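You operate a simulated robot arm through the tools that you are given. There is no shell and no other tool.

You run a simulated robot arm. Do the job below in one go: nothing can be reset, and whatever is moved stays where it is left.

TASK
Set the limit switch to trip at mark 2.
Fine: tester on, cam slide to the mark, turn the adjusting knob till the tester just shows MADE; then cam home and tester off.

The check looks at the end state, three seconds after you hand in, the way a careful person would. Anything else that was tipped, shoved, dropped, spilled or broken makes it a failure.

THE ROBOT
A 7-joint arm with a two-finger gripper, fixed in place. Base frame: the origin is at the foot of the arm, x ahead of it, y to its left, z up. Units: mm, rad, N and s.
With the tool pointing down near the work surface it reaches from about 300 to 740 mm from the base axis. Its first joint turns from -2.897 to 2.897 rad. Payload 1.71 kg.
The tool frame sits at the grasp point between the pads (the TCP): z along the fingers, y along the line on which they close. The tips reach 20 mm beyond it. The gripper opens to 96 mm. The gripper's body begins 113 mm behind the TCP.
Orientation is that of the tool frame in the base frame, as a unit quaternion [x, y, z, w]. With the fingers straight down and closing along the base's y, the tool's x points along the base's -x, its y along +y and its z along -z.

THE INTERFACE
- The arm moves only by the tool servo_tool. Its argument "moves" is a list of rows, each an object of numbers (a shift or turn left out is 0, a gripper value left out holds the last): "ax", "ay", "az": the turn, a rotation vector about the base's x, y, z in rad; "tx", "ty", "tz": the shift along the base's x, y, z in mm; "grip": the gripper command, from -1 (fully open) to 1 (shut), values between in proportion. In form: [{"ax": .., "ay": .., "az": .., "tx": .., "ty": .., "tz": .., "grip": ..}, ...]. A call has 1 to 20 rows; each row shifts and turns the commanded pose from where the row before left it. Each row takes 0.2 s and may step no farther than 50 mm and 0.15 rad from the row before; otherwise, or with a gripper value out of range, the whole call is refused. A pose out of reach is approached as far as the arm can. The call stops where the force on the tool passes 50 N (or 10 N more than at its start, if that is more) or the arm is blocked; 0.2 s more then pass. The fingers move at their own pace (about 153 mm/s each) and stop on an object; they squeeze with about 33 N. The grip force told is the motor's: it shows also when the fingers shut on nothing. Time passes only in rows, and 0.2 s behind the last, so rows that do not move let the fingers close. The reply holds the time, the measured pose of the TCP, the force on the tool along the base axes, the opening and the grip force, in the units named above and with some noise, with the torque about the TCP (base axes, N m) and any sound that the robot's microphone picked up.
- Cameras (640 x 400 px; columns grow to the right, rows downward): "scene" is fixed at [399.1, 499.5, 1492.7]; the picture's right is [-1.00, 0.08, 0.00], its down [0.04, 0.47, -0.88] and it looks along [-0.07, -0.88, -0.47] (base axes); focal length 325 px, centre (320, 200). "wrist" rides on the gripper at [66, 14, -145] in the tool frame; the picture's right is [-0.21, 0.98, 0.00], its down [-0.88, -0.18, -0.45] and it looks along [-0.44, -0.09, 0.90] (tool axes); focal length 275 px, centre (320, 200). There is no depth. A picture from a camera that has moved, and an enlarged one, comes with that camera's place and axes in the base frame and with its lens.
- snapshot(camera): a new picture of that camera. It takes no simulated time.
- lift_body(by): slides the trunk up (or, below 0, down) by that many mm; the arm rides with it, the base frame stays. It gives what a move gives, with no picture.
- inspect(camera, box): a new picture of the part [left, top, right, bottom] of that camera's present view, enlarged. It takes no simulated time.
- hand_in(): hands the job in; it is judged then, once.

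Nothing tells you positions but the pictures and the camera data. Unless the task says otherwise, let go and move clear before handing in.

The tools are called after ">>>" by a JSON object that holds its "method" and its "body". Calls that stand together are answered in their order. servo_tool: Moves the arm, as the interface text tells. Its arguments: {"type":"object","properties":{"moves":{"type":"array"}},"required":["moves"]} The other tools are called the same way: lift_body (by) slides the trunk up or down; snapshot (camera) takes a picture; inspect (camera, box) takes an enlarged picture of a part of a camera's view; hand_in () hands the job in.

At the start:

```text
t: 0.0
tool_pos: [321.2, -459.8, 1129.7]
tool_rot: [0.001, 1.0, 0.0, -0.001]
ft_force: [0.6, -0.1, -0.3]
wrist_torque: [-0.01, 0.0, -0.02]
grip_width: 96.1
finger_force: 0.0
trunk travel left (down, up): [-250.0, 136.0]
```

scene: 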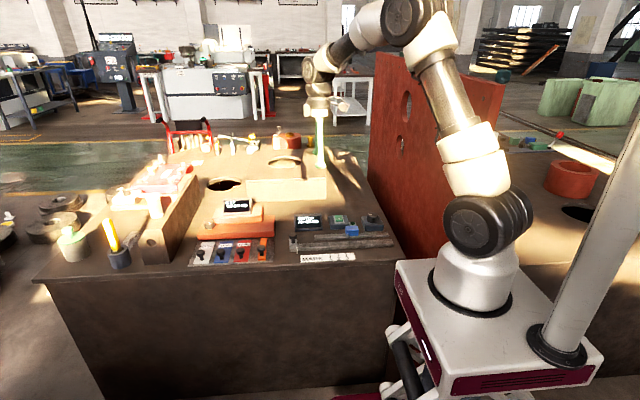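
wrist: 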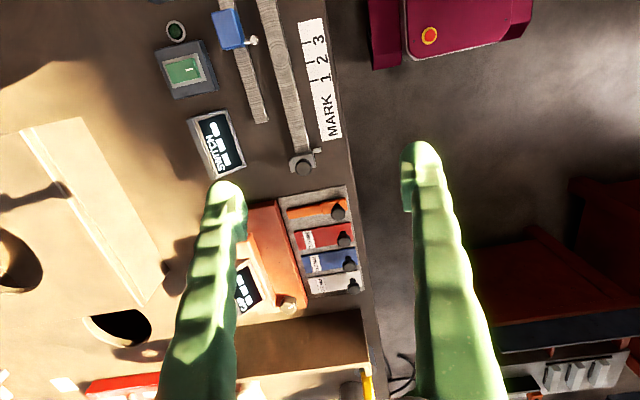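

I see a bench with a limit switch assembly: a slide rail with a blue cam, a MARK 1 2 3 scale, a tester display and various switches. First I take enlarged pictures to understand the layout.

>>> {"method": "inspect", "body": {"camera": "scene", "box": [270, 190, 410, 278]}}

>>> {"method": "inspect", "body": {"camera": "scene", "box": [180, 180, 300, 280]}}

>>> {"method": "inspect", "body": {"camera": "wrist", "box": [140, 0, 380, 150]}}

>>> {"method": "inspect", "body": {"camera": "wrist", "box": [160, 100, 400, 310]}}

```text
4.55 times, centred on (340, 234) of scene
camera zoom: at [399.1, 499.5, 1492.7], right [-1.0, 0.08, 0.0], down [0.04, 0.47, -0.88], along [-0.07, -0.88, -0.47], focal length 1478 px, centre (229, 46)
```

zoom: 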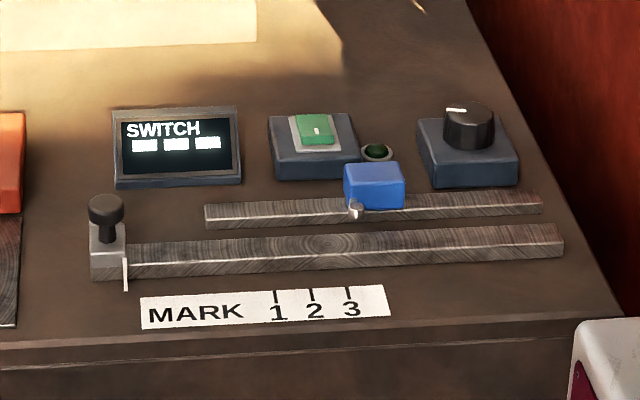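

```text
4.00 times, centred on (240, 230) of scene
camera zoom: at [399.1, 499.5, 1492.7], right [-1.0, 0.08, 0.0], down [0.04, 0.47, -0.88], along [-0.07, -0.88, -0.47], focal length 1300 px, centre (640, 80)
```

zoom: 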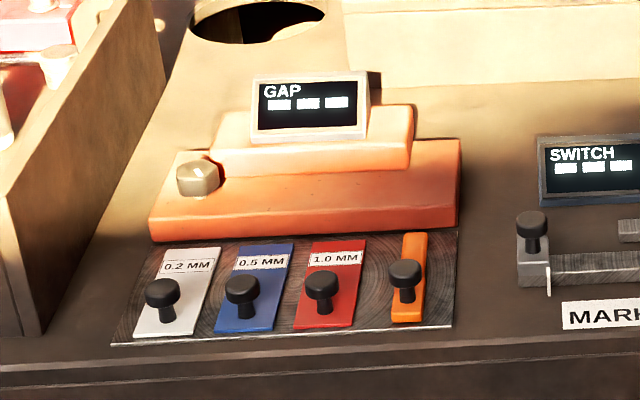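

```text
2.67 times, centred on (260, 75) of wrist
camera zoom: at [256.2, -444.2, 1274.8], right [0.21, 0.98, 0.0], down [0.88, -0.18, 0.44], along [0.43, -0.09, -0.9], focal length 734 px, centre (480, 533)
```

zoom: 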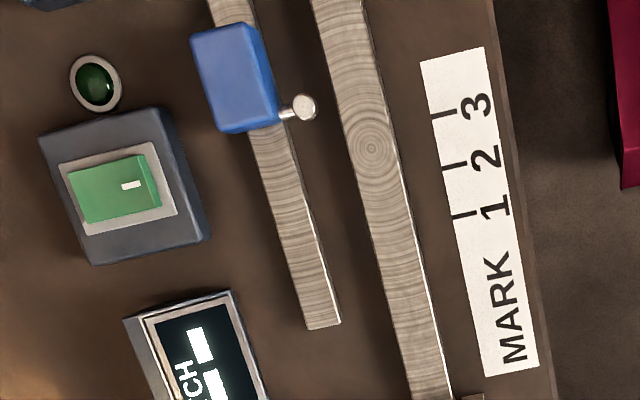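

```text
1.90 times, centred on (280, 205) of wrist
camera zoom: at [256.2, -444.2, 1274.8], right [0.21, 0.98, 0.0], down [0.88, -0.18, 0.44], along [0.43, -0.09, -0.9], focal length 524 px, centre (396, 190)
```

zoom: 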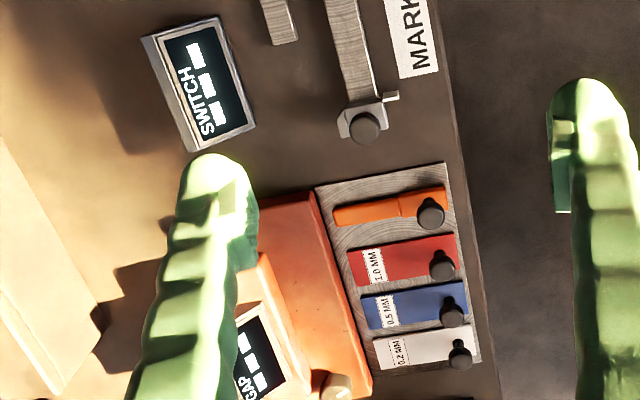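

The SWITCH tester (display, green power button, lamp, black pointer knob, blue switch body, cam slide with MARK scale) is on the right of the bench, at about x 90–420, y −410 to −620 and z about 790. I'll move the arm to a look-down pose over it and take close wrist pictures.

>>> {"method": "servo_tool", "body": {"moves": [{"tx": -20, "ty": -15, "tz": -25, "grip": -1}, {"tx": -20, "ty": -15, "tz": -25}, {"tx": -20, "ty": -15, "tz": -25}, {"tx": -20, "ty": -15, "tz": -25}, {"tz": -20}, {}]}}

>>> {"method": "snapshot", "body": {"camera": "wrist"}}

>>> {"method": "snapshot", "body": {"camera": "scene"}}

```text
t: 1.4
tool_pos: [225.3, -519.8, 1014.9]
tool_rot: [-0.001, 1.0, -0.001, 0.007]
ft_force: [-1.0, 0.0, -0.1]
wrist_torque: [0.02, 0.0, 0.03]
grip_width: 96.0
finger_force: 0.0
trunk travel left (down, up): [-250.0, 136.0]
```

```text
taken
camera wrist: at [157.1, -504.6, 1159.4], right [0.21, 0.98, 0.0], down [0.87, -0.18, 0.46], along [0.45, -0.09, -0.89], focal length 275 px, centre (320, 200)
```

wrist: 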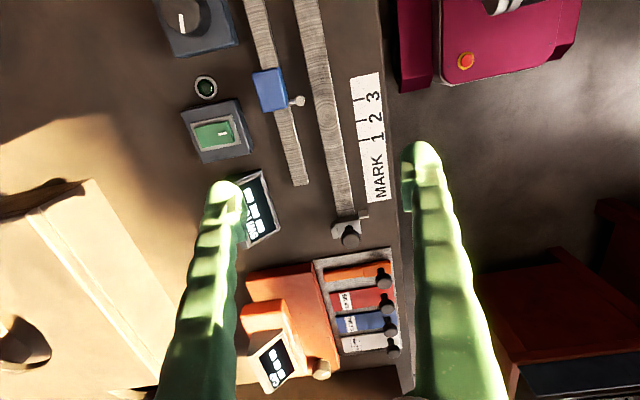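

```text
taken
```

scene: 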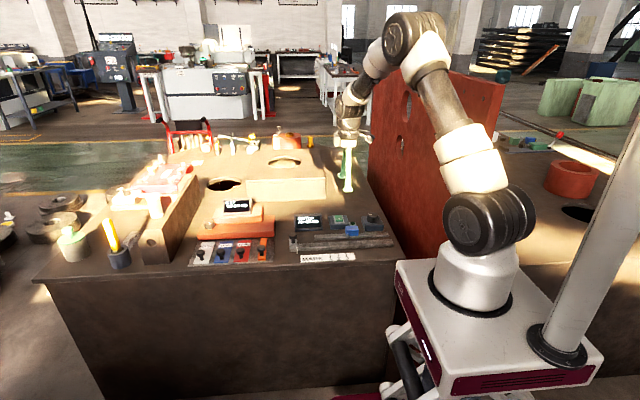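

The picture from above is clear, but the measured pose is off the commanded x by about 16 mm. I'll wait a moment to see whether it settles.

>>> {"method": "servo_tool", "body": {"moves": [{}, {}, {}]}}

>>> {"method": "inspect", "body": {"camera": "wrist", "box": [140, 0, 400, 162]}}

>>> {"method": "inspect", "body": {"camera": "wrist", "box": [300, 60, 420, 260]}}

```text
t: 2.2
tool_pos: [224.7, -518.7, 1016.5]
tool_rot: [0.0, 1.0, -0.001, 0.007]
ft_force: [0.4, -0.4, -0.4]
wrist_torque: [-0.01, -0.01, 0.01]
grip_width: 96.3
finger_force: 0.0
trunk travel left (down, up): [-250.0, 136.0]
```

```text
2.46 times, centred on (270, 81) of wrist
camera zoom: at [157.5, -504.6, 1159.6], right [0.21, 0.98, 0.0], down [0.87, -0.18, 0.46], along [0.45, -0.09, -0.89], focal length 678 px, centre (443, 493)
```

zoom: 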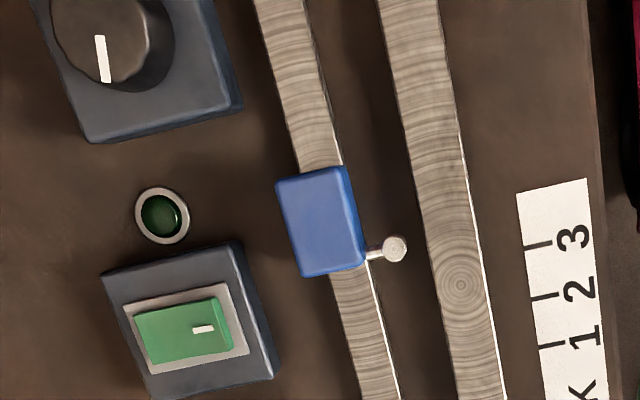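

```text
2.00 times, centred on (360, 160) of wrist
camera zoom: at [157.5, -504.6, 1159.6], right [0.21, 0.98, 0.0], down [0.87, -0.18, 0.46], along [0.45, -0.09, -0.89], focal length 551 px, centre (240, 280)
```

zoom: 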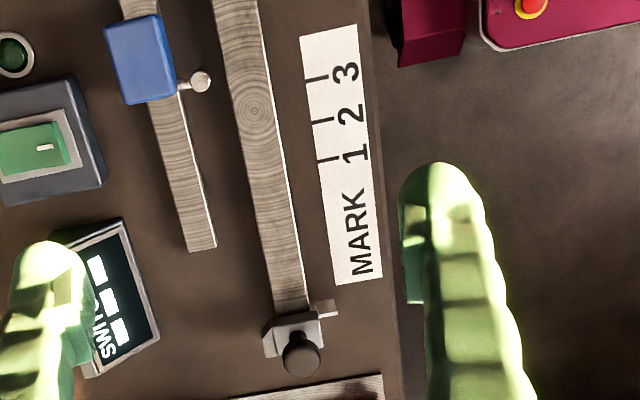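

The settled pose stays about 16 mm short in x with a small tilt, so the arm may be near a joint limit. I'll test how it responds to small yaw turns before going near anything.

>>> {"method": "servo_tool", "body": {"moves": [{"az": 0.15}, {"az": 0.15}, {}, {}]}}

```text
t: 3.2
tool_pos: [223.1, -519.4, 1016.0]
tool_rot: [-0.15, 0.989, 0.001, 0.006]
ft_force: [0.4, 0.7, 0.5]
wrist_torque: [0.02, 0.0, 0.0]
grip_width: 96.0
finger_force: 0.0
trunk travel left (down, up): [-250.0, 136.0]
```

Yaw works and the offset stays about the same, so it isn't a yaw limit. I'll go lower with the arm, still well above the bench, and see if the offset goes away.

>>> {"method": "servo_tool", "body": {"moves": [{"az": -0.15, "tz": -25}, {"az": -0.15, "tz": -25}, {"tz": -25}, {}, {}]}}

>>> {"method": "snapshot", "body": {"camera": "wrist"}}

>>> {"method": "snapshot", "body": {"camera": "scene"}}

```text
t: 4.4
tool_pos: [221.3, -516.9, 940.1]
tool_rot: [0.0, 1.0, 0.0, 0.007]
ft_force: [0.1, 0.3, 0.3]
wrist_torque: [0.0, 0.0, -0.01]
grip_width: 96.1
finger_force: 0.0
trunk travel left (down, up): [-250.0, 136.0]
```

```text
taken
camera wrist: at [154.9, -502.7, 1084.0], right [0.21, 0.98, 0.0], down [0.87, -0.18, 0.46], along [0.45, -0.09, -0.89], focal length 275 px, centre (320, 200)
```

wrist: 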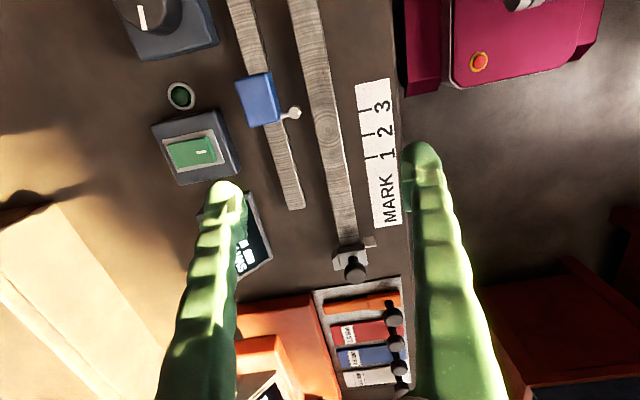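

```text
taken
```

scene: 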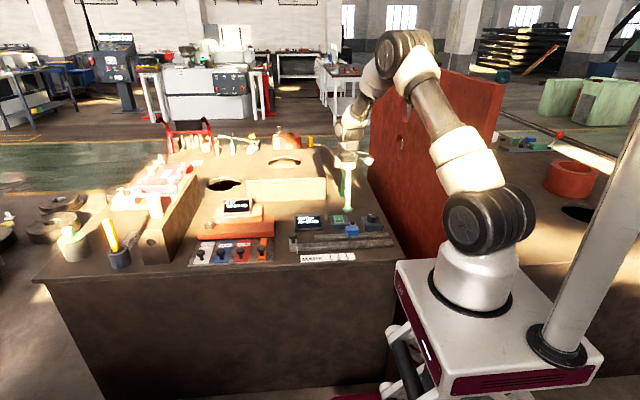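

The offset is constant, so I'll work from the measured pose. Next I look closely at the green rocker, the knob and the cam slide from this height.

>>> {"method": "inspect", "body": {"camera": "wrist", "box": [110, 0, 240, 190]}}

>>> {"method": "inspect", "body": {"camera": "wrist", "box": [320, 70, 420, 290]}}

>>> {"method": "inspect", "body": {"camera": "scene", "box": [325, 205, 390, 245]}}

>>> {"method": "inspect", "body": {"camera": "scene", "box": [280, 220, 360, 270]}}

```text
2.11 times, centred on (175, 95) of wrist
camera zoom: at [154.9, -502.7, 1084.0], right [0.21, 0.98, 0.0], down [0.87, -0.18, 0.46], along [0.45, -0.09, -0.89], focal length 580 px, centre (625, 421)
```

zoom: 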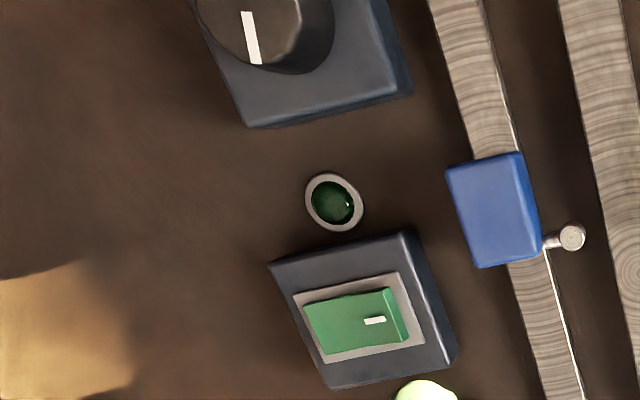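

```text
1.82 times, centred on (370, 180) of wrist
camera zoom: at [154.9, -502.7, 1084.0], right [0.21, 0.98, 0.0], down [0.87, -0.18, 0.46], along [0.45, -0.09, -0.89], focal length 500 px, centre (229, 236)
```

zoom: 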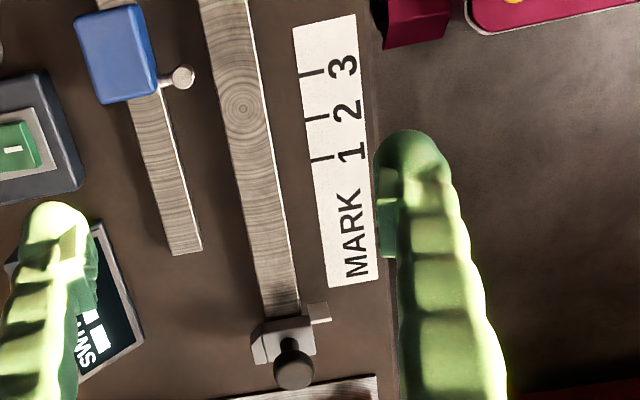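

```text
9.85 times, centred on (358, 225) of scene
camera zoom: at [399.1, 499.5, 1492.7], right [-1.0, 0.08, 0.0], down [0.04, 0.47, -0.88], along [-0.07, -0.88, -0.47], focal length 3201 px, centre (-49, -46)
```

zoom: 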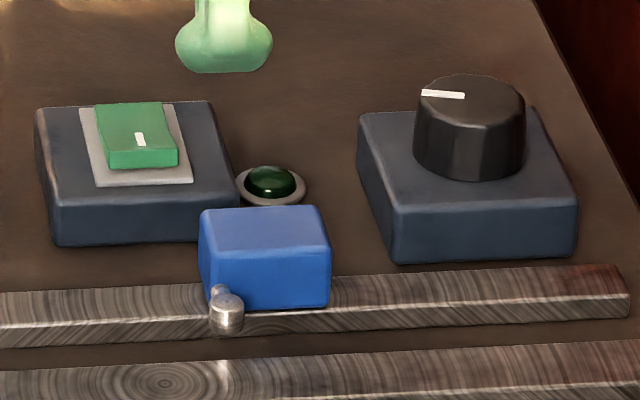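

```text
8.00 times, centred on (320, 245) of scene
camera zoom: at [399.1, 499.5, 1492.7], right [-1.0, 0.08, 0.0], down [0.04, 0.47, -0.88], along [-0.07, -0.88, -0.47], focal length 2601 px, centre (320, -160)
```

zoom: 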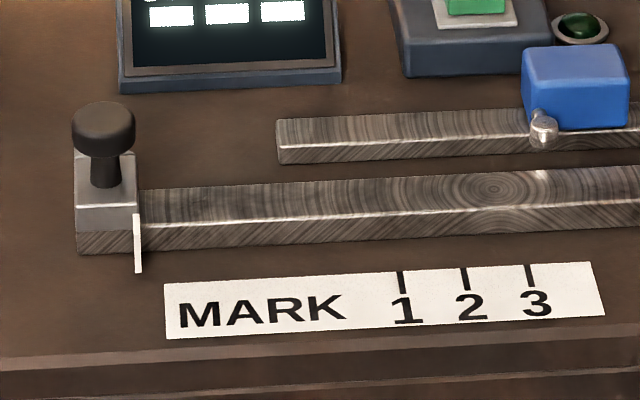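

The rocker's raised "I" end is near (219, −651, 785), the adjusting knob near (83, −640, 805) and the cam knob near (413, −508, 806). Mark 2 is near x≈250 on the bench top at z≈743. I'll shut the gripper and move above the rocker's raised end.

>>> {"method": "servo_tool", "body": {"moves": [{"ty": -45, "tz": -10, "grip": 1}, {"ty": -45, "tz": -10}, {"ty": -40, "tz": -10}, {"tz": -20}, {}, {}]}}

>>> {"method": "snapshot", "body": {"camera": "wrist"}}

>>> {"method": "inspect", "body": {"camera": "scene", "box": [310, 160, 406, 250]}}

```text
t: 5.8
tool_pos: [222.1, -652.8, 888.7]
tool_rot: [0.0, 1.0, 0.0, 0.006]
ft_force: [-0.2, 0.3, -0.9]
wrist_torque: [-0.01, 0.01, 0.0]
grip_width: 0.1
finger_force: 29.9
trunk travel left (down, up): [-250.0, 136.0]
```

```text
taken
camera wrist: at [154.9, -636.3, 1033.1], right [0.21, 0.98, 0.0], down [0.87, -0.18, 0.46], along [0.45, -0.09, -0.89], focal length 275 px, centre (320, 200)
```

wrist: 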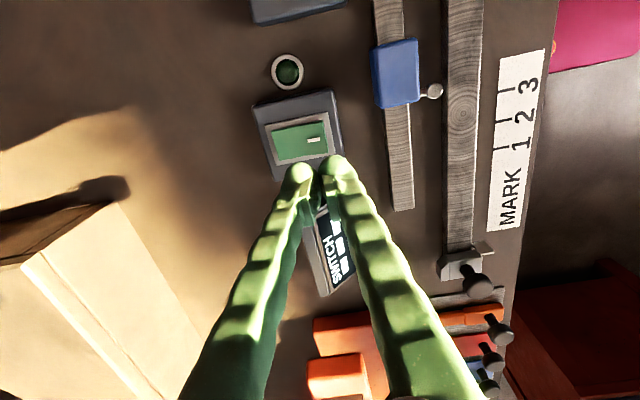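

```text
4.44 times, centred on (358, 205) of scene
camera zoom: at [399.1, 499.5, 1492.7], right [-1.0, 0.08, 0.0], down [0.04, 0.47, -0.88], along [-0.07, -0.88, -0.47], focal length 1445 px, centre (151, 178)
```

zoom: 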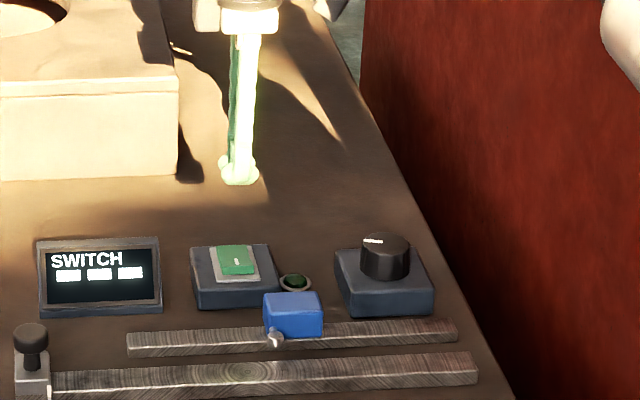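

The gripper is shut about 80 mm above the rocker's "I" mark. I'll inspect the rocker closely before pressing.

>>> {"method": "inspect", "body": {"camera": "wrist", "box": [240, 40, 360, 190]}}

```text
2.67 times, centred on (300, 115) of wrist
camera zoom: at [154.9, -636.3, 1033.1], right [0.21, 0.98, 0.0], down [0.87, -0.18, 0.46], along [0.45, -0.09, -0.89], focal length 734 px, centre (373, 427)
```

zoom: 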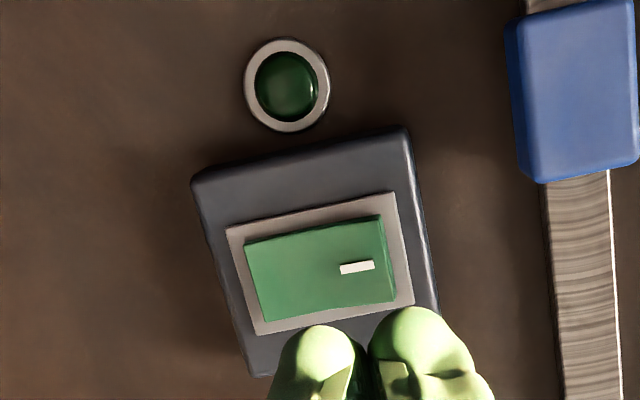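

The rocker is about 45 mm long in y, with its centre near y −665 and the raised "I" end reaching about y −643. I'll line up at (220, −649) and go down to just above it.

>>> {"method": "servo_tool", "body": {"moves": [{"tx": -2, "ty": 4, "tz": -25}, {"tz": -25}, {"tz": -15}, {"tz": -5}, {}]}}

>>> {"method": "inspect", "body": {"camera": "scene", "box": [310, 190, 390, 240]}}

>>> {"method": "inspect", "body": {"camera": "wrist", "box": [220, 80, 400, 230]}}

```text
t: 7.0
tool_pos: [221.2, -645.5, 821.9]
tool_rot: [-0.001, 1.0, -0.002, 0.008]
ft_force: [0.4, -0.1, 0.8]
wrist_torque: [0.0, 0.02, -0.03]
grip_width: 0.0
finger_force: 29.5
trunk travel left (down, up): [-250.0, 136.0]
```

```text
8.00 times, centred on (350, 215) of scene
camera zoom: at [399.1, 499.5, 1492.7], right [-1.0, 0.08, 0.0], down [0.04, 0.47, -0.88], along [-0.07, -0.88, -0.47], focal length 2601 px, centre (80, 80)
```

zoom: 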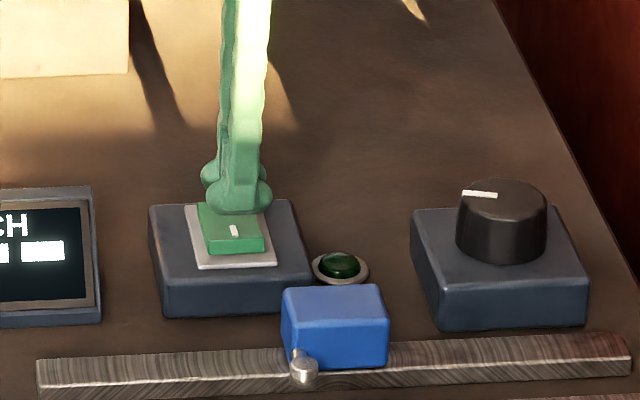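

```text
2.67 times, centred on (310, 155) of wrist
camera zoom: at [154.0, -630.5, 964.6], right [0.21, 0.98, 0.0], down [0.87, -0.18, 0.46], along [0.45, -0.09, -0.89], focal length 734 px, centre (347, 320)
```

zoom: 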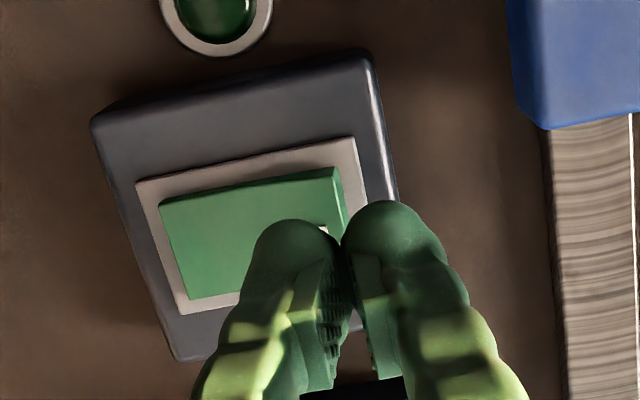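

The fingertips are about 15 mm above the raised end. I'll press down gently in small steps.

>>> {"method": "servo_tool", "body": {"moves": [{"tx": 1, "ty": -3, "tz": -4}, {"tz": -4}, {"tz": -3}, {"tz": -2}, {}]}}

>>> {"method": "inspect", "body": {"camera": "scene", "box": [290, 190, 390, 250]}}

```text
t: 8.2
tool_pos: [222.6, -648.8, 804.9]
tool_rot: [0.0, 1.0, -0.001, 0.007]
ft_force: [0.8, 0.2, -0.6]
wrist_torque: [-0.01, 0.0, 0.0]
grip_width: 0.0
finger_force: 29.0
trunk travel left (down, up): [-250.0, 136.0]
```

```text
6.40 times, centred on (340, 220) of scene
camera zoom: at [399.1, 499.5, 1492.7], right [-1.0, 0.08, 0.0], down [0.04, 0.47, -0.88], along [-0.07, -0.88, -0.47], focal length 2081 px, centre (192, 72)
```

zoom: 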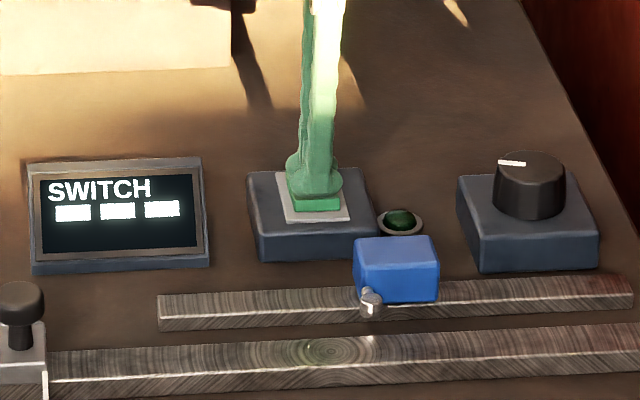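

No contact force yet, and the tips look to be just at the rocker. I'll continue down in 1.5–2 mm steps.

>>> {"method": "servo_tool", "body": {"moves": [{"tz": -2}, {"tz": -2}, {"tz": -1.5}, {}]}}

>>> {"method": "inspect", "body": {"camera": "scene", "box": [290, 190, 390, 250]}}

```text
t: 9.2
tool_pos: [221.0, -647.5, 799.9]
tool_rot: [0.0, 1.0, -0.001, 0.007]
ft_force: [-0.1, -0.4, -0.5]
wrist_torque: [-0.02, -0.03, -0.01]
grip_width: 0.2
finger_force: 29.4
trunk travel left (down, up): [-250.0, 136.0]
```

```text
6.40 times, centred on (340, 220) of scene
camera zoom: at [399.1, 499.5, 1492.7], right [-1.0, 0.08, 0.0], down [0.04, 0.47, -0.88], along [-0.07, -0.88, -0.47], focal length 2081 px, centre (192, 72)
```

zoom: 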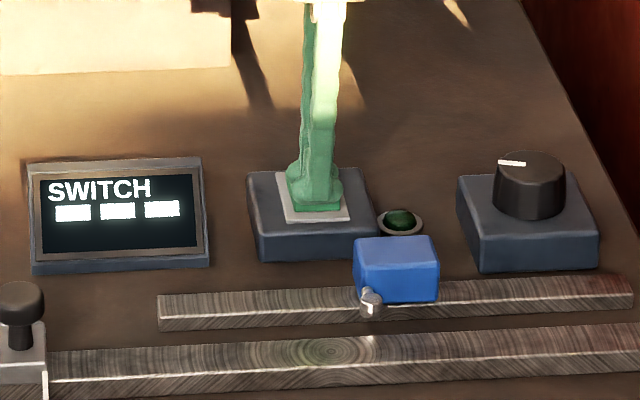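

>>> {"method": "servo_tool", "body": {"moves": [{"tz": -1.5}, {"tz": -1.5}, {"tz": -1.5}, {}]}}

>>> {"method": "inspect", "body": {"camera": "scene", "box": [290, 190, 390, 250]}}

```text
t: 10.2
tool_pos: [222.2, -648.5, 795.6]
tool_rot: [0.0, 1.0, -0.001, 0.007]
ft_force: [0.5, 0.9, 0.6]
wrist_torque: [0.04, 0.0, 0.02]
grip_width: 0.1
finger_force: 29.6
trunk travel left (down, up): [-250.0, 136.0]
```

```text
6.40 times, centred on (340, 220) of scene
camera zoom: at [399.1, 499.5, 1492.7], right [-1.0, 0.08, 0.0], down [0.04, 0.47, -0.88], along [-0.07, -0.88, -0.47], focal length 2081 px, centre (192, 72)
```

zoom: 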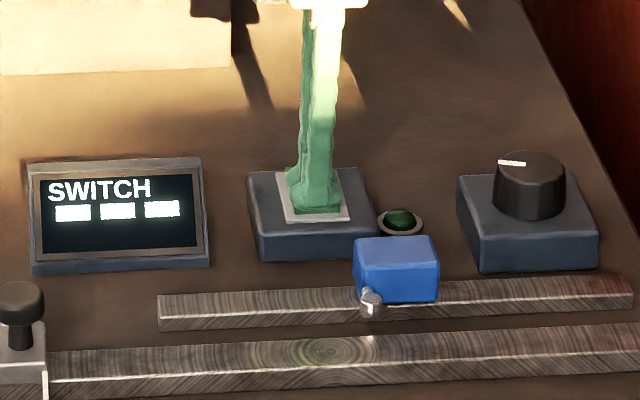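

>>> {"method": "servo_tool", "body": {"moves": [{"tz": -1}, {"tz": -1}, {"tz": -1}, {}]}}

>>> {"method": "inspect", "body": {"camera": "scene", "box": [290, 190, 390, 250]}}

>>> {"method": "inspect", "body": {"camera": "wrist", "box": [220, 80, 400, 230]}}

```text
t: 11.2
tool_pos: [222.1, -647.8, 793.5]
tool_rot: [-0.001, 1.0, 0.0, 0.006]
ft_force: [0.6, 3.5, 5.8]
wrist_torque: [0.03, 0.0, 0.01]
grip_width: 0.1
finger_force: 29.6
trunk travel left (down, up): [-250.0, 136.0]
```

```text
6.40 times, centred on (340, 220) of scene
camera zoom: at [399.1, 499.5, 1492.7], right [-1.0, 0.08, 0.0], down [0.04, 0.47, -0.88], along [-0.07, -0.88, -0.47], focal length 2081 px, centre (192, 72)
```

zoom: 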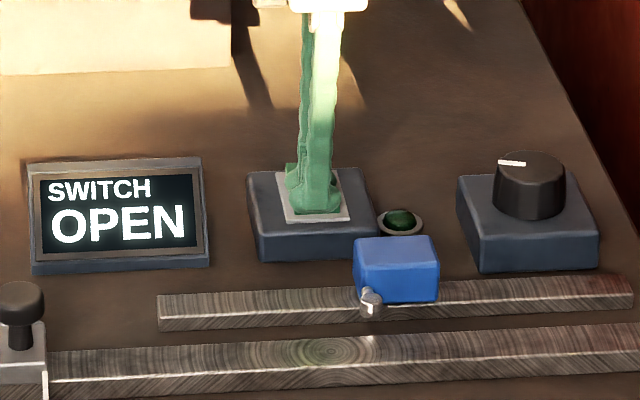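

```text
2.67 times, centred on (310, 155) of wrist
camera zoom: at [155.5, -633.6, 937.9], right [0.21, 0.98, 0.0], down [0.87, -0.18, 0.46], along [0.45, -0.09, -0.89], focal length 734 px, centre (347, 320)
```

zoom: 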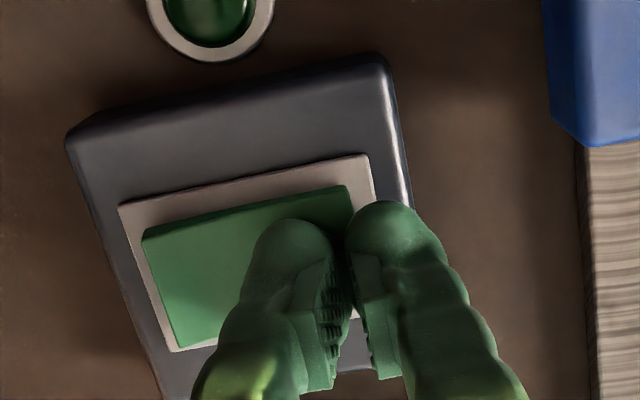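

The display now reads OPEN, so the tester is on. I'll lift off, check that it stays on, and then go to the cam slide.

>>> {"method": "servo_tool", "body": {"moves": [{"tz": 5}, {"tz": 15}, {"tz": 30}, {"tz": 40}, {}]}}

>>> {"method": "inspect", "body": {"camera": "scene", "box": [280, 190, 400, 270]}}

>>> {"method": "snapshot", "body": {"camera": "wrist"}}

```text
t: 12.4
tool_pos: [222.6, -649.5, 882.7]
tool_rot: [0.001, 1.0, 0.001, 0.007]
ft_force: [0.8, -0.3, 0.0]
wrist_torque: [-0.01, 0.01, 0.0]
grip_width: 0.0
finger_force: 30.0
trunk travel left (down, up): [-250.0, 136.0]
```

```text
5.00 times, centred on (340, 230) of scene
camera zoom: at [399.1, 499.5, 1492.7], right [-1.0, 0.08, 0.0], down [0.04, 0.47, -0.88], along [-0.07, -0.88, -0.47], focal length 1626 px, centre (220, 50)
```

zoom: 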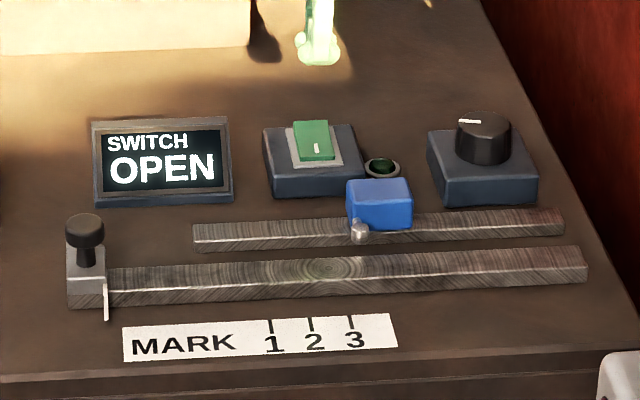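

```text
taken
camera wrist: at [155.6, -634.6, 1027.3], right [0.21, 0.98, 0.0], down [0.87, -0.18, 0.46], along [0.45, -0.09, -0.89], focal length 275 px, centre (320, 200)
```

wrist: 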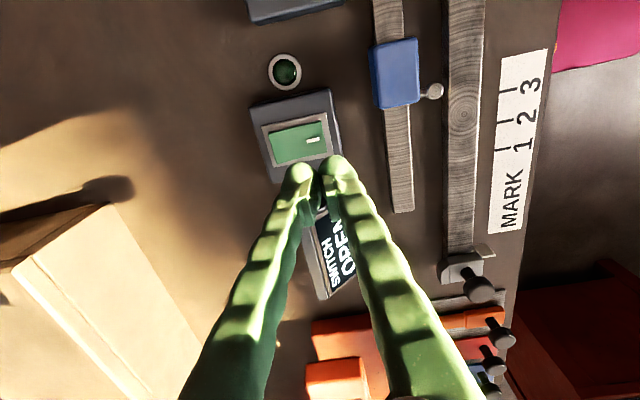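

The tester stays on and reads OPEN, and the lamp is dark. Next I move above the cam slide's black knob and open the gripper.

>>> {"method": "servo_tool", "body": {"moves": [{"tx": 27, "ty": 20, "tz": 5}, {"tx": 27, "ty": 20, "tz": 5}, {"tx": 27, "ty": 20}, {"tx": 27, "ty": 20}, {"tx": 27, "ty": 20}, {"tx": 27, "ty": 20, "grip": -0.2}, {"tx": 27, "ty": 20}, {}, {}]}}

>>> {"method": "snapshot", "body": {"camera": "wrist"}}

>>> {"method": "inspect", "body": {"camera": "scene", "box": [270, 170, 370, 270]}}

```text
t: 14.4
tool_pos: [414.5, -508.2, 893.7]
tool_rot: [-0.001, 1.0, 0.001, 0.007]
ft_force: [0.0, 0.4, 0.2]
wrist_torque: [0.03, -0.03, 0.01]
grip_width: 57.9
finger_force: 0.1
trunk travel left (down, up): [-250.0, 136.0]
```

```text
taken
camera wrist: at [347.4, -493.0, 1037.8], right [0.21, 0.98, 0.0], down [0.87, -0.18, 0.46], along [0.45, -0.09, -0.89], focal length 275 px, centre (320, 200)
```

wrist: 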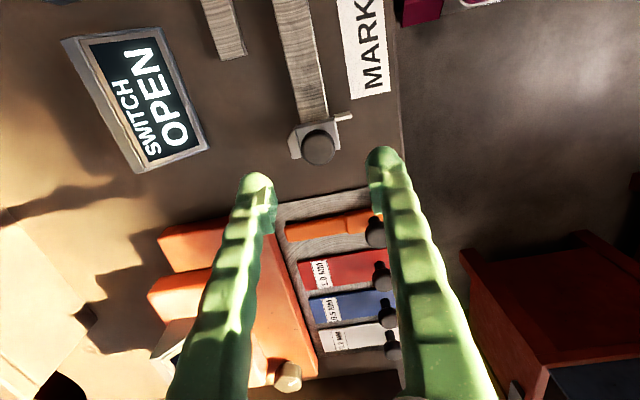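

```text
4.00 times, centred on (320, 220) of scene
camera zoom: at [399.1, 499.5, 1492.7], right [-1.0, 0.08, 0.0], down [0.04, 0.47, -0.88], along [-0.07, -0.88, -0.47], focal length 1300 px, centre (320, 120)
```

zoom: 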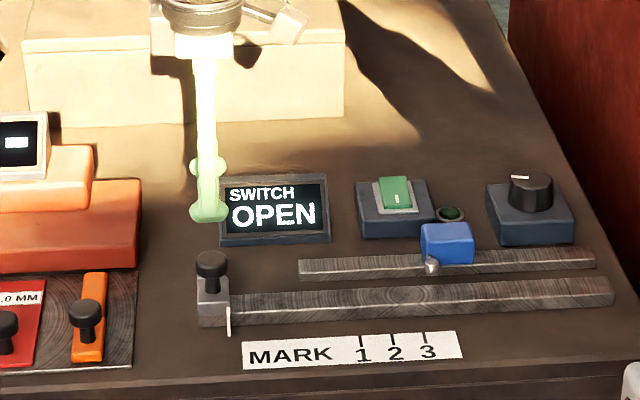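

The gripper is lined up over the cam knob at about (415, −508), which I estimate tops out near z≈803. I'll go down with 58 mm opening and check before closing.

>>> {"method": "servo_tool", "body": {"moves": [{"tz": -25}, {"tz": -25}, {"tz": -20}, {}]}}

>>> {"method": "inspect", "body": {"camera": "wrist", "box": [220, 80, 420, 230]}}

>>> {"method": "inspect", "body": {"camera": "scene", "box": [290, 210, 350, 260]}}

```text
t: 15.4
tool_pos: [412.6, -508.1, 823.0]
tool_rot: [0.0, 1.0, 0.0, 0.008]
ft_force: [0.0, -0.1, 0.3]
wrist_torque: [0.01, 0.01, 0.0]
grip_width: 57.5
finger_force: 0.1
trunk travel left (down, up): [-250.0, 136.0]
```

```text
2.67 times, centred on (320, 155) of wrist
camera zoom: at [345.5, -492.6, 967.1], right [0.21, 0.98, 0.0], down [0.87, -0.18, 0.46], along [0.45, -0.09, -0.89], focal length 734 px, centre (320, 320)
```

zoom: 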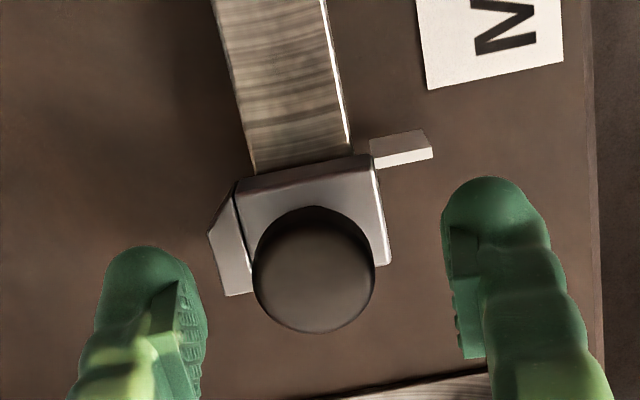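

```text
8.00 times, centred on (320, 235) of scene
camera zoom: at [399.1, 499.5, 1492.7], right [-1.0, 0.08, 0.0], down [0.04, 0.47, -0.88], along [-0.07, -0.88, -0.47], focal length 2601 px, centre (320, -80)
```

zoom: 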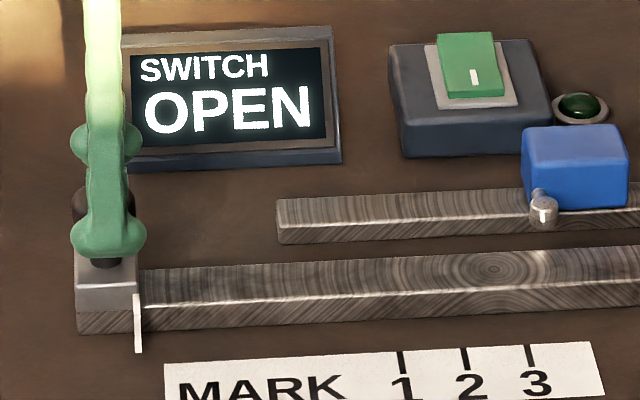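

The knob's disc spans about z 801–813 and the fingers straddle it. I'll go down 13 mm more and close on it.

>>> {"method": "servo_tool", "body": {"moves": [{"tx": 1, "tz": -7}, {"tz": -6}, {"grip": 0.1}, {"grip": 0.5}, {"grip": 1}, {}, {}]}}

>>> {"method": "inspect", "body": {"camera": "wrist", "box": [220, 80, 420, 230]}}

>>> {"method": "inspect", "body": {"camera": "scene", "box": [290, 210, 370, 270]}}

```text
t: 17.0
tool_pos: [413.8, -510.8, 809.5]
tool_rot: [0.0, 1.0, -0.001, 0.007]
ft_force: [1.0, -11.8, -0.4]
wrist_torque: [-0.16, -0.04, -0.03]
grip_width: 28.3
finger_force: 34.5
trunk travel left (down, up): [-250.0, 136.0]
```

```text
2.67 times, centred on (320, 155) of wrist
camera zoom: at [346.3, -494.4, 954.1], right [0.21, 0.98, 0.0], down [0.87, -0.18, 0.46], along [0.45, -0.09, -0.89], focal length 734 px, centre (320, 320)
```

zoom: 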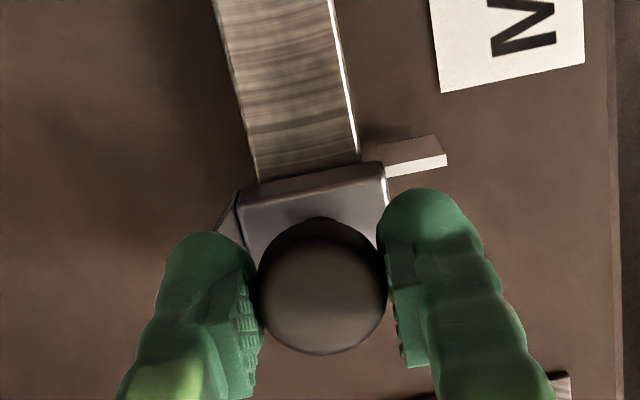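

```text
6.67 times, centred on (330, 240) of scene
camera zoom: at [399.1, 499.5, 1492.7], right [-1.0, 0.08, 0.0], down [0.04, 0.47, -0.88], along [-0.07, -0.88, -0.47], focal length 2167 px, centre (253, -67)
```

zoom: 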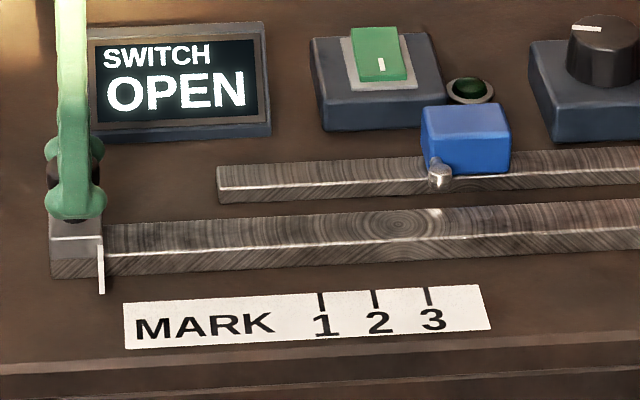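

The knob is gripped with a small side load, so I'll ease the y command. Then I'll slide the cam toward −x in small steps, stopping short of mark 2 to check.

>>> {"method": "servo_tool", "body": {"moves": [{"ty": -2, "tx": -3}, {"tx": -7}, {"tx": -10}, {}]}}

>>> {"method": "inspect", "body": {"camera": "scene", "box": [290, 210, 370, 270]}}

```text
t: 18.0
tool_pos: [393.1, -509.4, 810.0]
tool_rot: [0.0, 1.0, 0.0, 0.006]
ft_force: [-2.6, -3.1, -0.1]
wrist_torque: [-0.03, -0.01, -0.03]
grip_width: 28.2
finger_force: 35.0
trunk travel left (down, up): [-250.0, 136.0]
```

```text
6.67 times, centred on (330, 240) of scene
camera zoom: at [399.1, 499.5, 1492.7], right [-1.0, 0.08, 0.0], down [0.04, 0.47, -0.88], along [-0.07, -0.88, -0.47], focal length 2167 px, centre (253, -67)
```

zoom: 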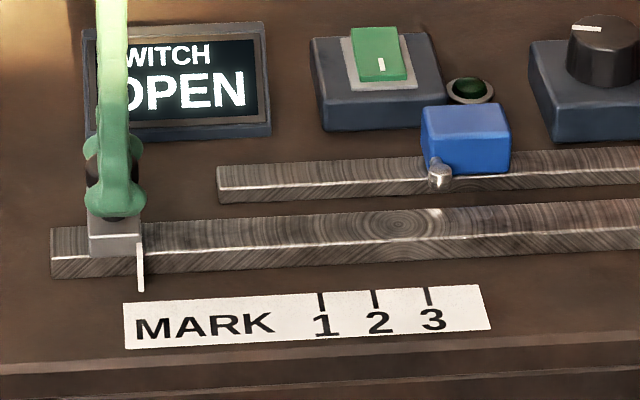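

The slide moves smoothly with about 3 N of friction. The pointer has about 120 mm left to mark 2, so I'll move 100 mm and check again.

>>> {"method": "servo_tool", "body": {"moves": [{"tx": -12}, {"tx": -12}, {"tx": -12}, {"tx": -12}, {"tx": -12}, {"tx": -12}, {"tx": -12}, {"tx": -10}, {"tx": -6}, {}]}}

>>> {"method": "inspect", "body": {"camera": "scene", "box": [290, 210, 370, 270]}}

>>> {"method": "snapshot", "body": {"camera": "wrist"}}

```text
t: 20.2
tool_pos: [294.2, -509.8, 809.8]
tool_rot: [0.0, 1.0, 0.0, 0.007]
ft_force: [0.5, 6.8, -4.6]
wrist_torque: [0.07, 0.04, -0.05]
grip_width: 28.3
finger_force: 35.1
trunk travel left (down, up): [-250.0, 136.0]
```

```text
6.67 times, centred on (330, 240) of scene
camera zoom: at [399.1, 499.5, 1492.7], right [-1.0, 0.08, 0.0], down [0.04, 0.47, -0.88], along [-0.07, -0.88, -0.47], focal length 2167 px, centre (253, -67)
```

zoom: 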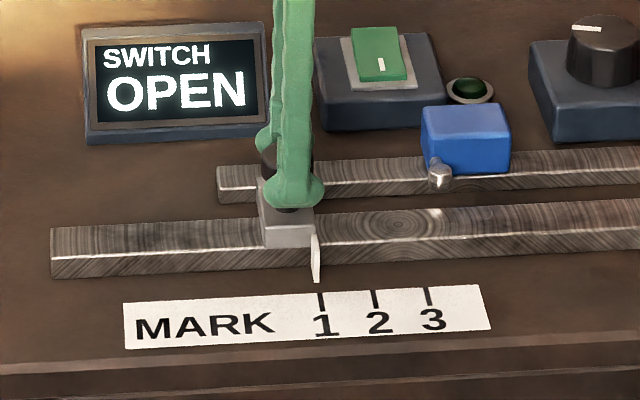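

```text
taken
camera wrist: at [226.2, -494.8, 954.3], right [0.21, 0.98, 0.0], down [0.87, -0.18, 0.46], along [0.45, -0.09, -0.89], focal length 275 px, centre (320, 200)
```

wrist: 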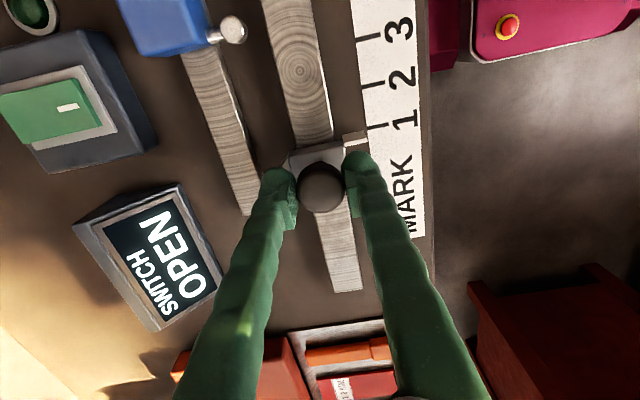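

The pointer is now near mark 1. I'll look closely to measure the remaining distance to mark 2.

>>> {"method": "inspect", "body": {"camera": "scene", "box": [322, 232, 352, 262]}}

>>> {"method": "inspect", "body": {"camera": "wrist", "box": [330, 20, 430, 180]}}

```text
13.33 times, centred on (337, 247) of scene
camera zoom: at [399.1, 499.5, 1492.7], right [-1.0, 0.08, 0.0], down [0.04, 0.47, -0.88], along [-0.07, -0.88, -0.47], focal length 4335 px, centre (93, -427)
```

zoom: 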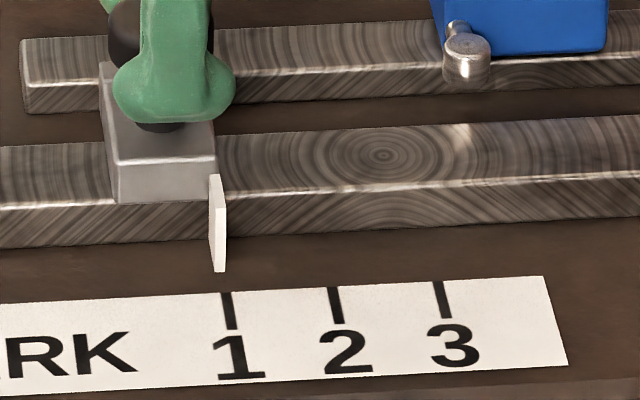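

```text
2.50 times, centred on (380, 100) of wrist
camera zoom: at [226.2, -494.8, 954.3], right [0.21, 0.98, 0.0], down [0.87, -0.18, 0.46], along [0.45, -0.09, -0.89], focal length 688 px, centre (170, 450)
```

zoom: 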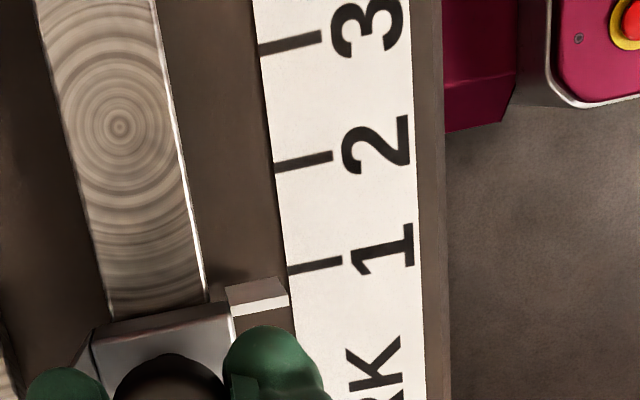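

The pointer is about 1 mm short of mark 1, and the marks are 30 mm apart. I'll move on toward mark 2 and stop about 1 mm short to fine-check.

>>> {"method": "servo_tool", "body": {"moves": [{"tx": -8, "ty": 1}, {"tx": -8}, {"tx": -7}, {"tx": -5}, {"tx": -2}, {}, {}]}}

>>> {"method": "inspect", "body": {"camera": "scene", "box": [332, 237, 352, 257]}}

>>> {"method": "inspect", "body": {"camera": "wrist", "box": [330, 60, 430, 180]}}

>>> {"method": "inspect", "body": {"camera": "scene", "box": [280, 190, 400, 270]}}

```text
t: 21.8
tool_pos: [262.7, -510.3, 810.5]
tool_rot: [0.0, 1.0, 0.0, 0.007]
ft_force: [2.4, -3.2, -13.6]
wrist_torque: [-0.02, -0.02, -0.03]
grip_width: 28.2
finger_force: 34.7
trunk travel left (down, up): [-250.0, 136.0]
```

```text
16.00 times, centred on (342, 247) of scene
camera zoom: at [399.1, 499.5, 1492.7], right [-1.0, 0.08, 0.0], down [0.04, 0.47, -0.88], along [-0.07, -0.88, -0.47], focal length 5202 px, centre (-32, -552)
```

zoom: 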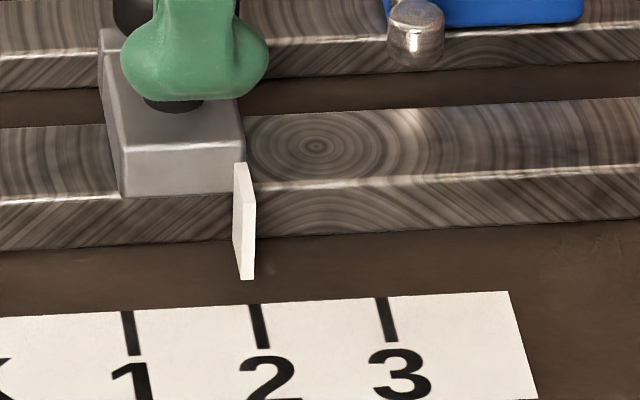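

```text
3.33 times, centred on (380, 120) of wrist
camera zoom: at [196.1, -494.7, 954.3], right [0.21, 0.98, 0.0], down [0.87, -0.18, 0.46], along [0.45, -0.09, -0.89], focal length 918 px, centre (120, 467)
```

zoom: 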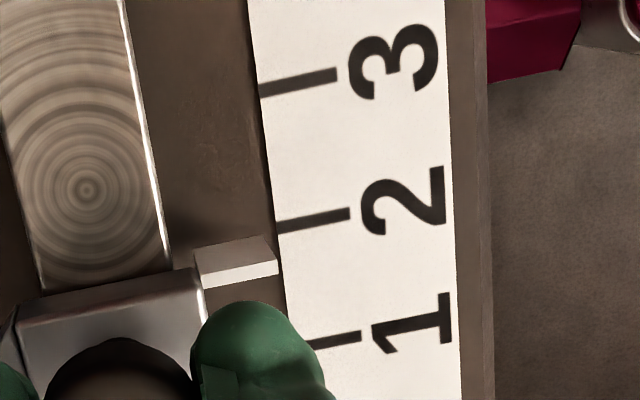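

```text
5.00 times, centred on (340, 230) of scene
camera zoom: at [399.1, 499.5, 1492.7], right [-1.0, 0.08, 0.0], down [0.04, 0.47, -0.88], along [-0.07, -0.88, -0.47], focal length 1626 px, centre (220, 50)
```

zoom: 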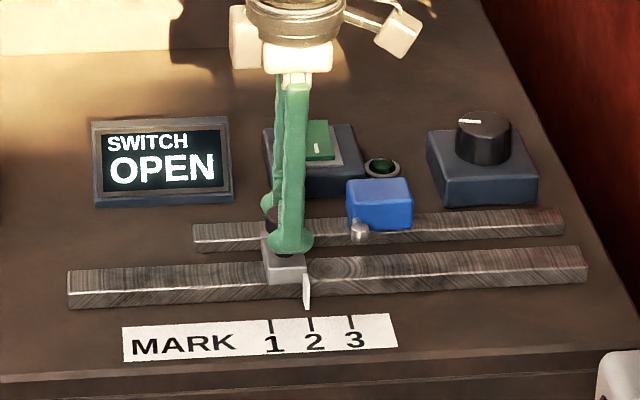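

From both cameras the pointer's centre line is about 1.5 mm short of mark 2. I'll make that fine move and ease the vertical load.

>>> {"method": "servo_tool", "body": {"moves": [{"tx": -0.8, "tz": -0.7}, {"tx": -0.8, "tz": -0.3}, {}, {}]}}

>>> {"method": "inspect", "body": {"camera": "scene", "box": [332, 237, 352, 257]}}

>>> {"method": "inspect", "body": {"camera": "wrist", "box": [345, 90, 425, 160]}}

```text
t: 22.8
tool_pos: [262.4, -508.3, 809.9]
tool_rot: [0.001, 1.0, -0.001, 0.008]
ft_force: [2.7, -5.6, 5.0]
wrist_torque: [-0.06, 0.06, 0.06]
grip_width: 28.4
finger_force: 35.0
trunk travel left (down, up): [-250.0, 136.0]
```

```text
16.00 times, centred on (342, 247) of scene
camera zoom: at [399.1, 499.5, 1492.7], right [-1.0, 0.08, 0.0], down [0.04, 0.47, -0.88], along [-0.07, -0.88, -0.47], focal length 5202 px, centre (-32, -552)
```

zoom: 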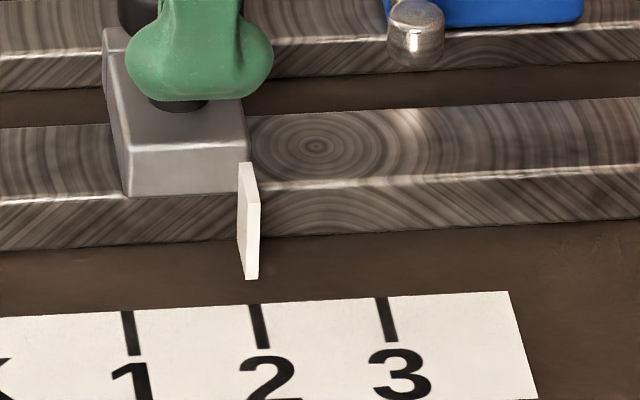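

```text
5.71 times, centred on (385, 125) of wrist
camera zoom: at [194.8, -494.3, 954.2], right [0.21, 0.98, 0.0], down [0.87, -0.18, 0.46], along [0.45, -0.09, -0.89], focal length 1573 px, centre (-51, 629)
```

zoom: 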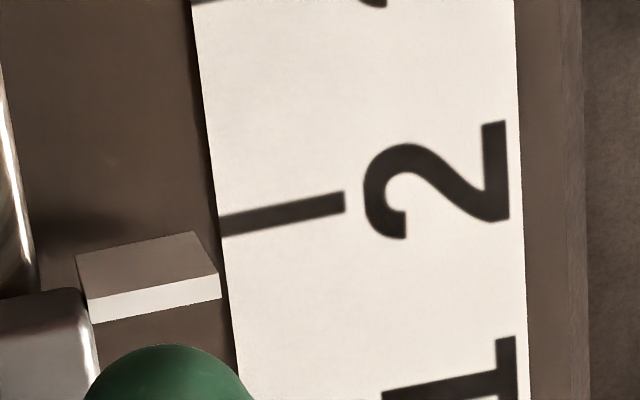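

The pointer is now within about 0.4 mm of mark 2. I'll make one last tiny nudge and then check.

>>> {"method": "servo_tool", "body": {"moves": [{"tx": -0.4}, {}, {}]}}

>>> {"method": "inspect", "body": {"camera": "scene", "box": [336, 242, 346, 254]}}

>>> {"method": "inspect", "body": {"camera": "wrist", "box": [345, 90, 425, 160]}}

>>> {"method": "inspect", "body": {"camera": "scene", "box": [280, 190, 400, 270]}}

```text
t: 23.6
tool_pos: [262.0, -510.0, 809.0]
tool_rot: [0.0, 1.0, -0.001, 0.007]
ft_force: [2.6, -8.5, 8.1]
wrist_torque: [-0.14, -0.1, -0.02]
grip_width: 28.0
finger_force: 35.4
trunk travel left (down, up): [-250.0, 136.0]
```

```text
16.00 times, centred on (341, 248) of scene
camera zoom: at [399.1, 499.5, 1492.7], right [-1.0, 0.08, 0.0], down [0.04, 0.47, -0.88], along [-0.07, -0.88, -0.47], focal length 5202 px, centre (-16, -568)
```

zoom: 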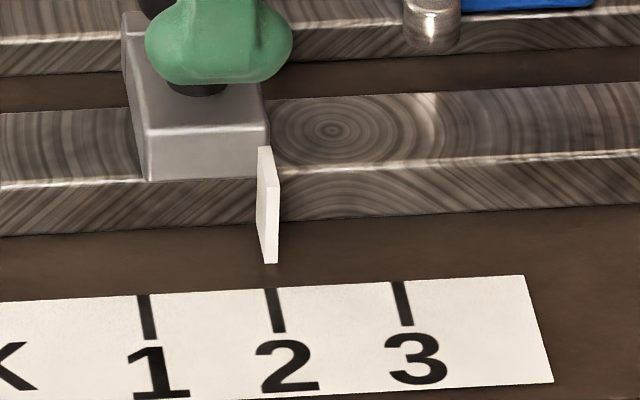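

```text
5.71 times, centred on (385, 125) of wrist
camera zoom: at [194.1, -494.4, 954.2], right [0.21, 0.98, 0.0], down [0.87, -0.18, 0.46], along [0.45, -0.09, -0.89], focal length 1573 px, centre (-51, 629)
```

zoom: 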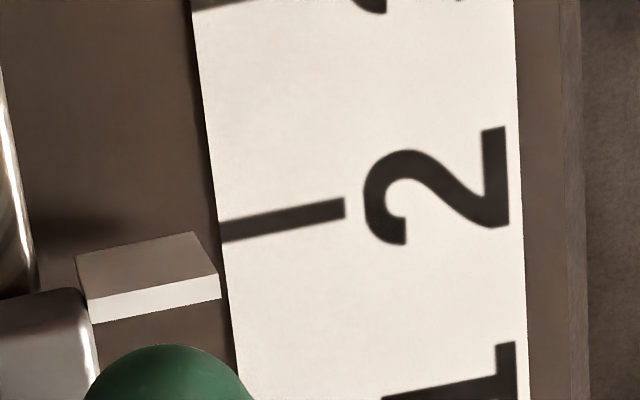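

```text
5.00 times, centred on (340, 230) of scene
camera zoom: at [399.1, 499.5, 1492.7], right [-1.0, 0.08, 0.0], down [0.04, 0.47, -0.88], along [-0.07, -0.88, -0.47], focal length 1626 px, centre (220, 50)
```

zoom: 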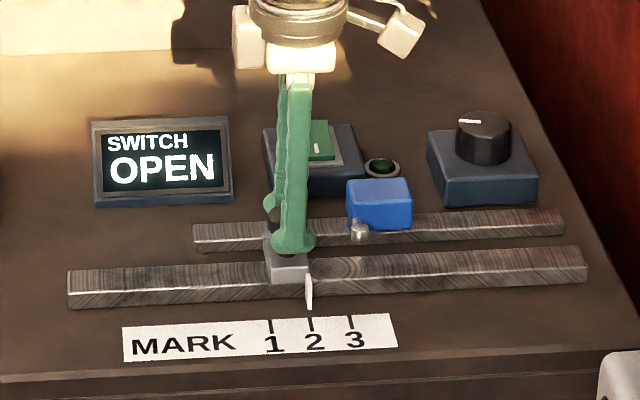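

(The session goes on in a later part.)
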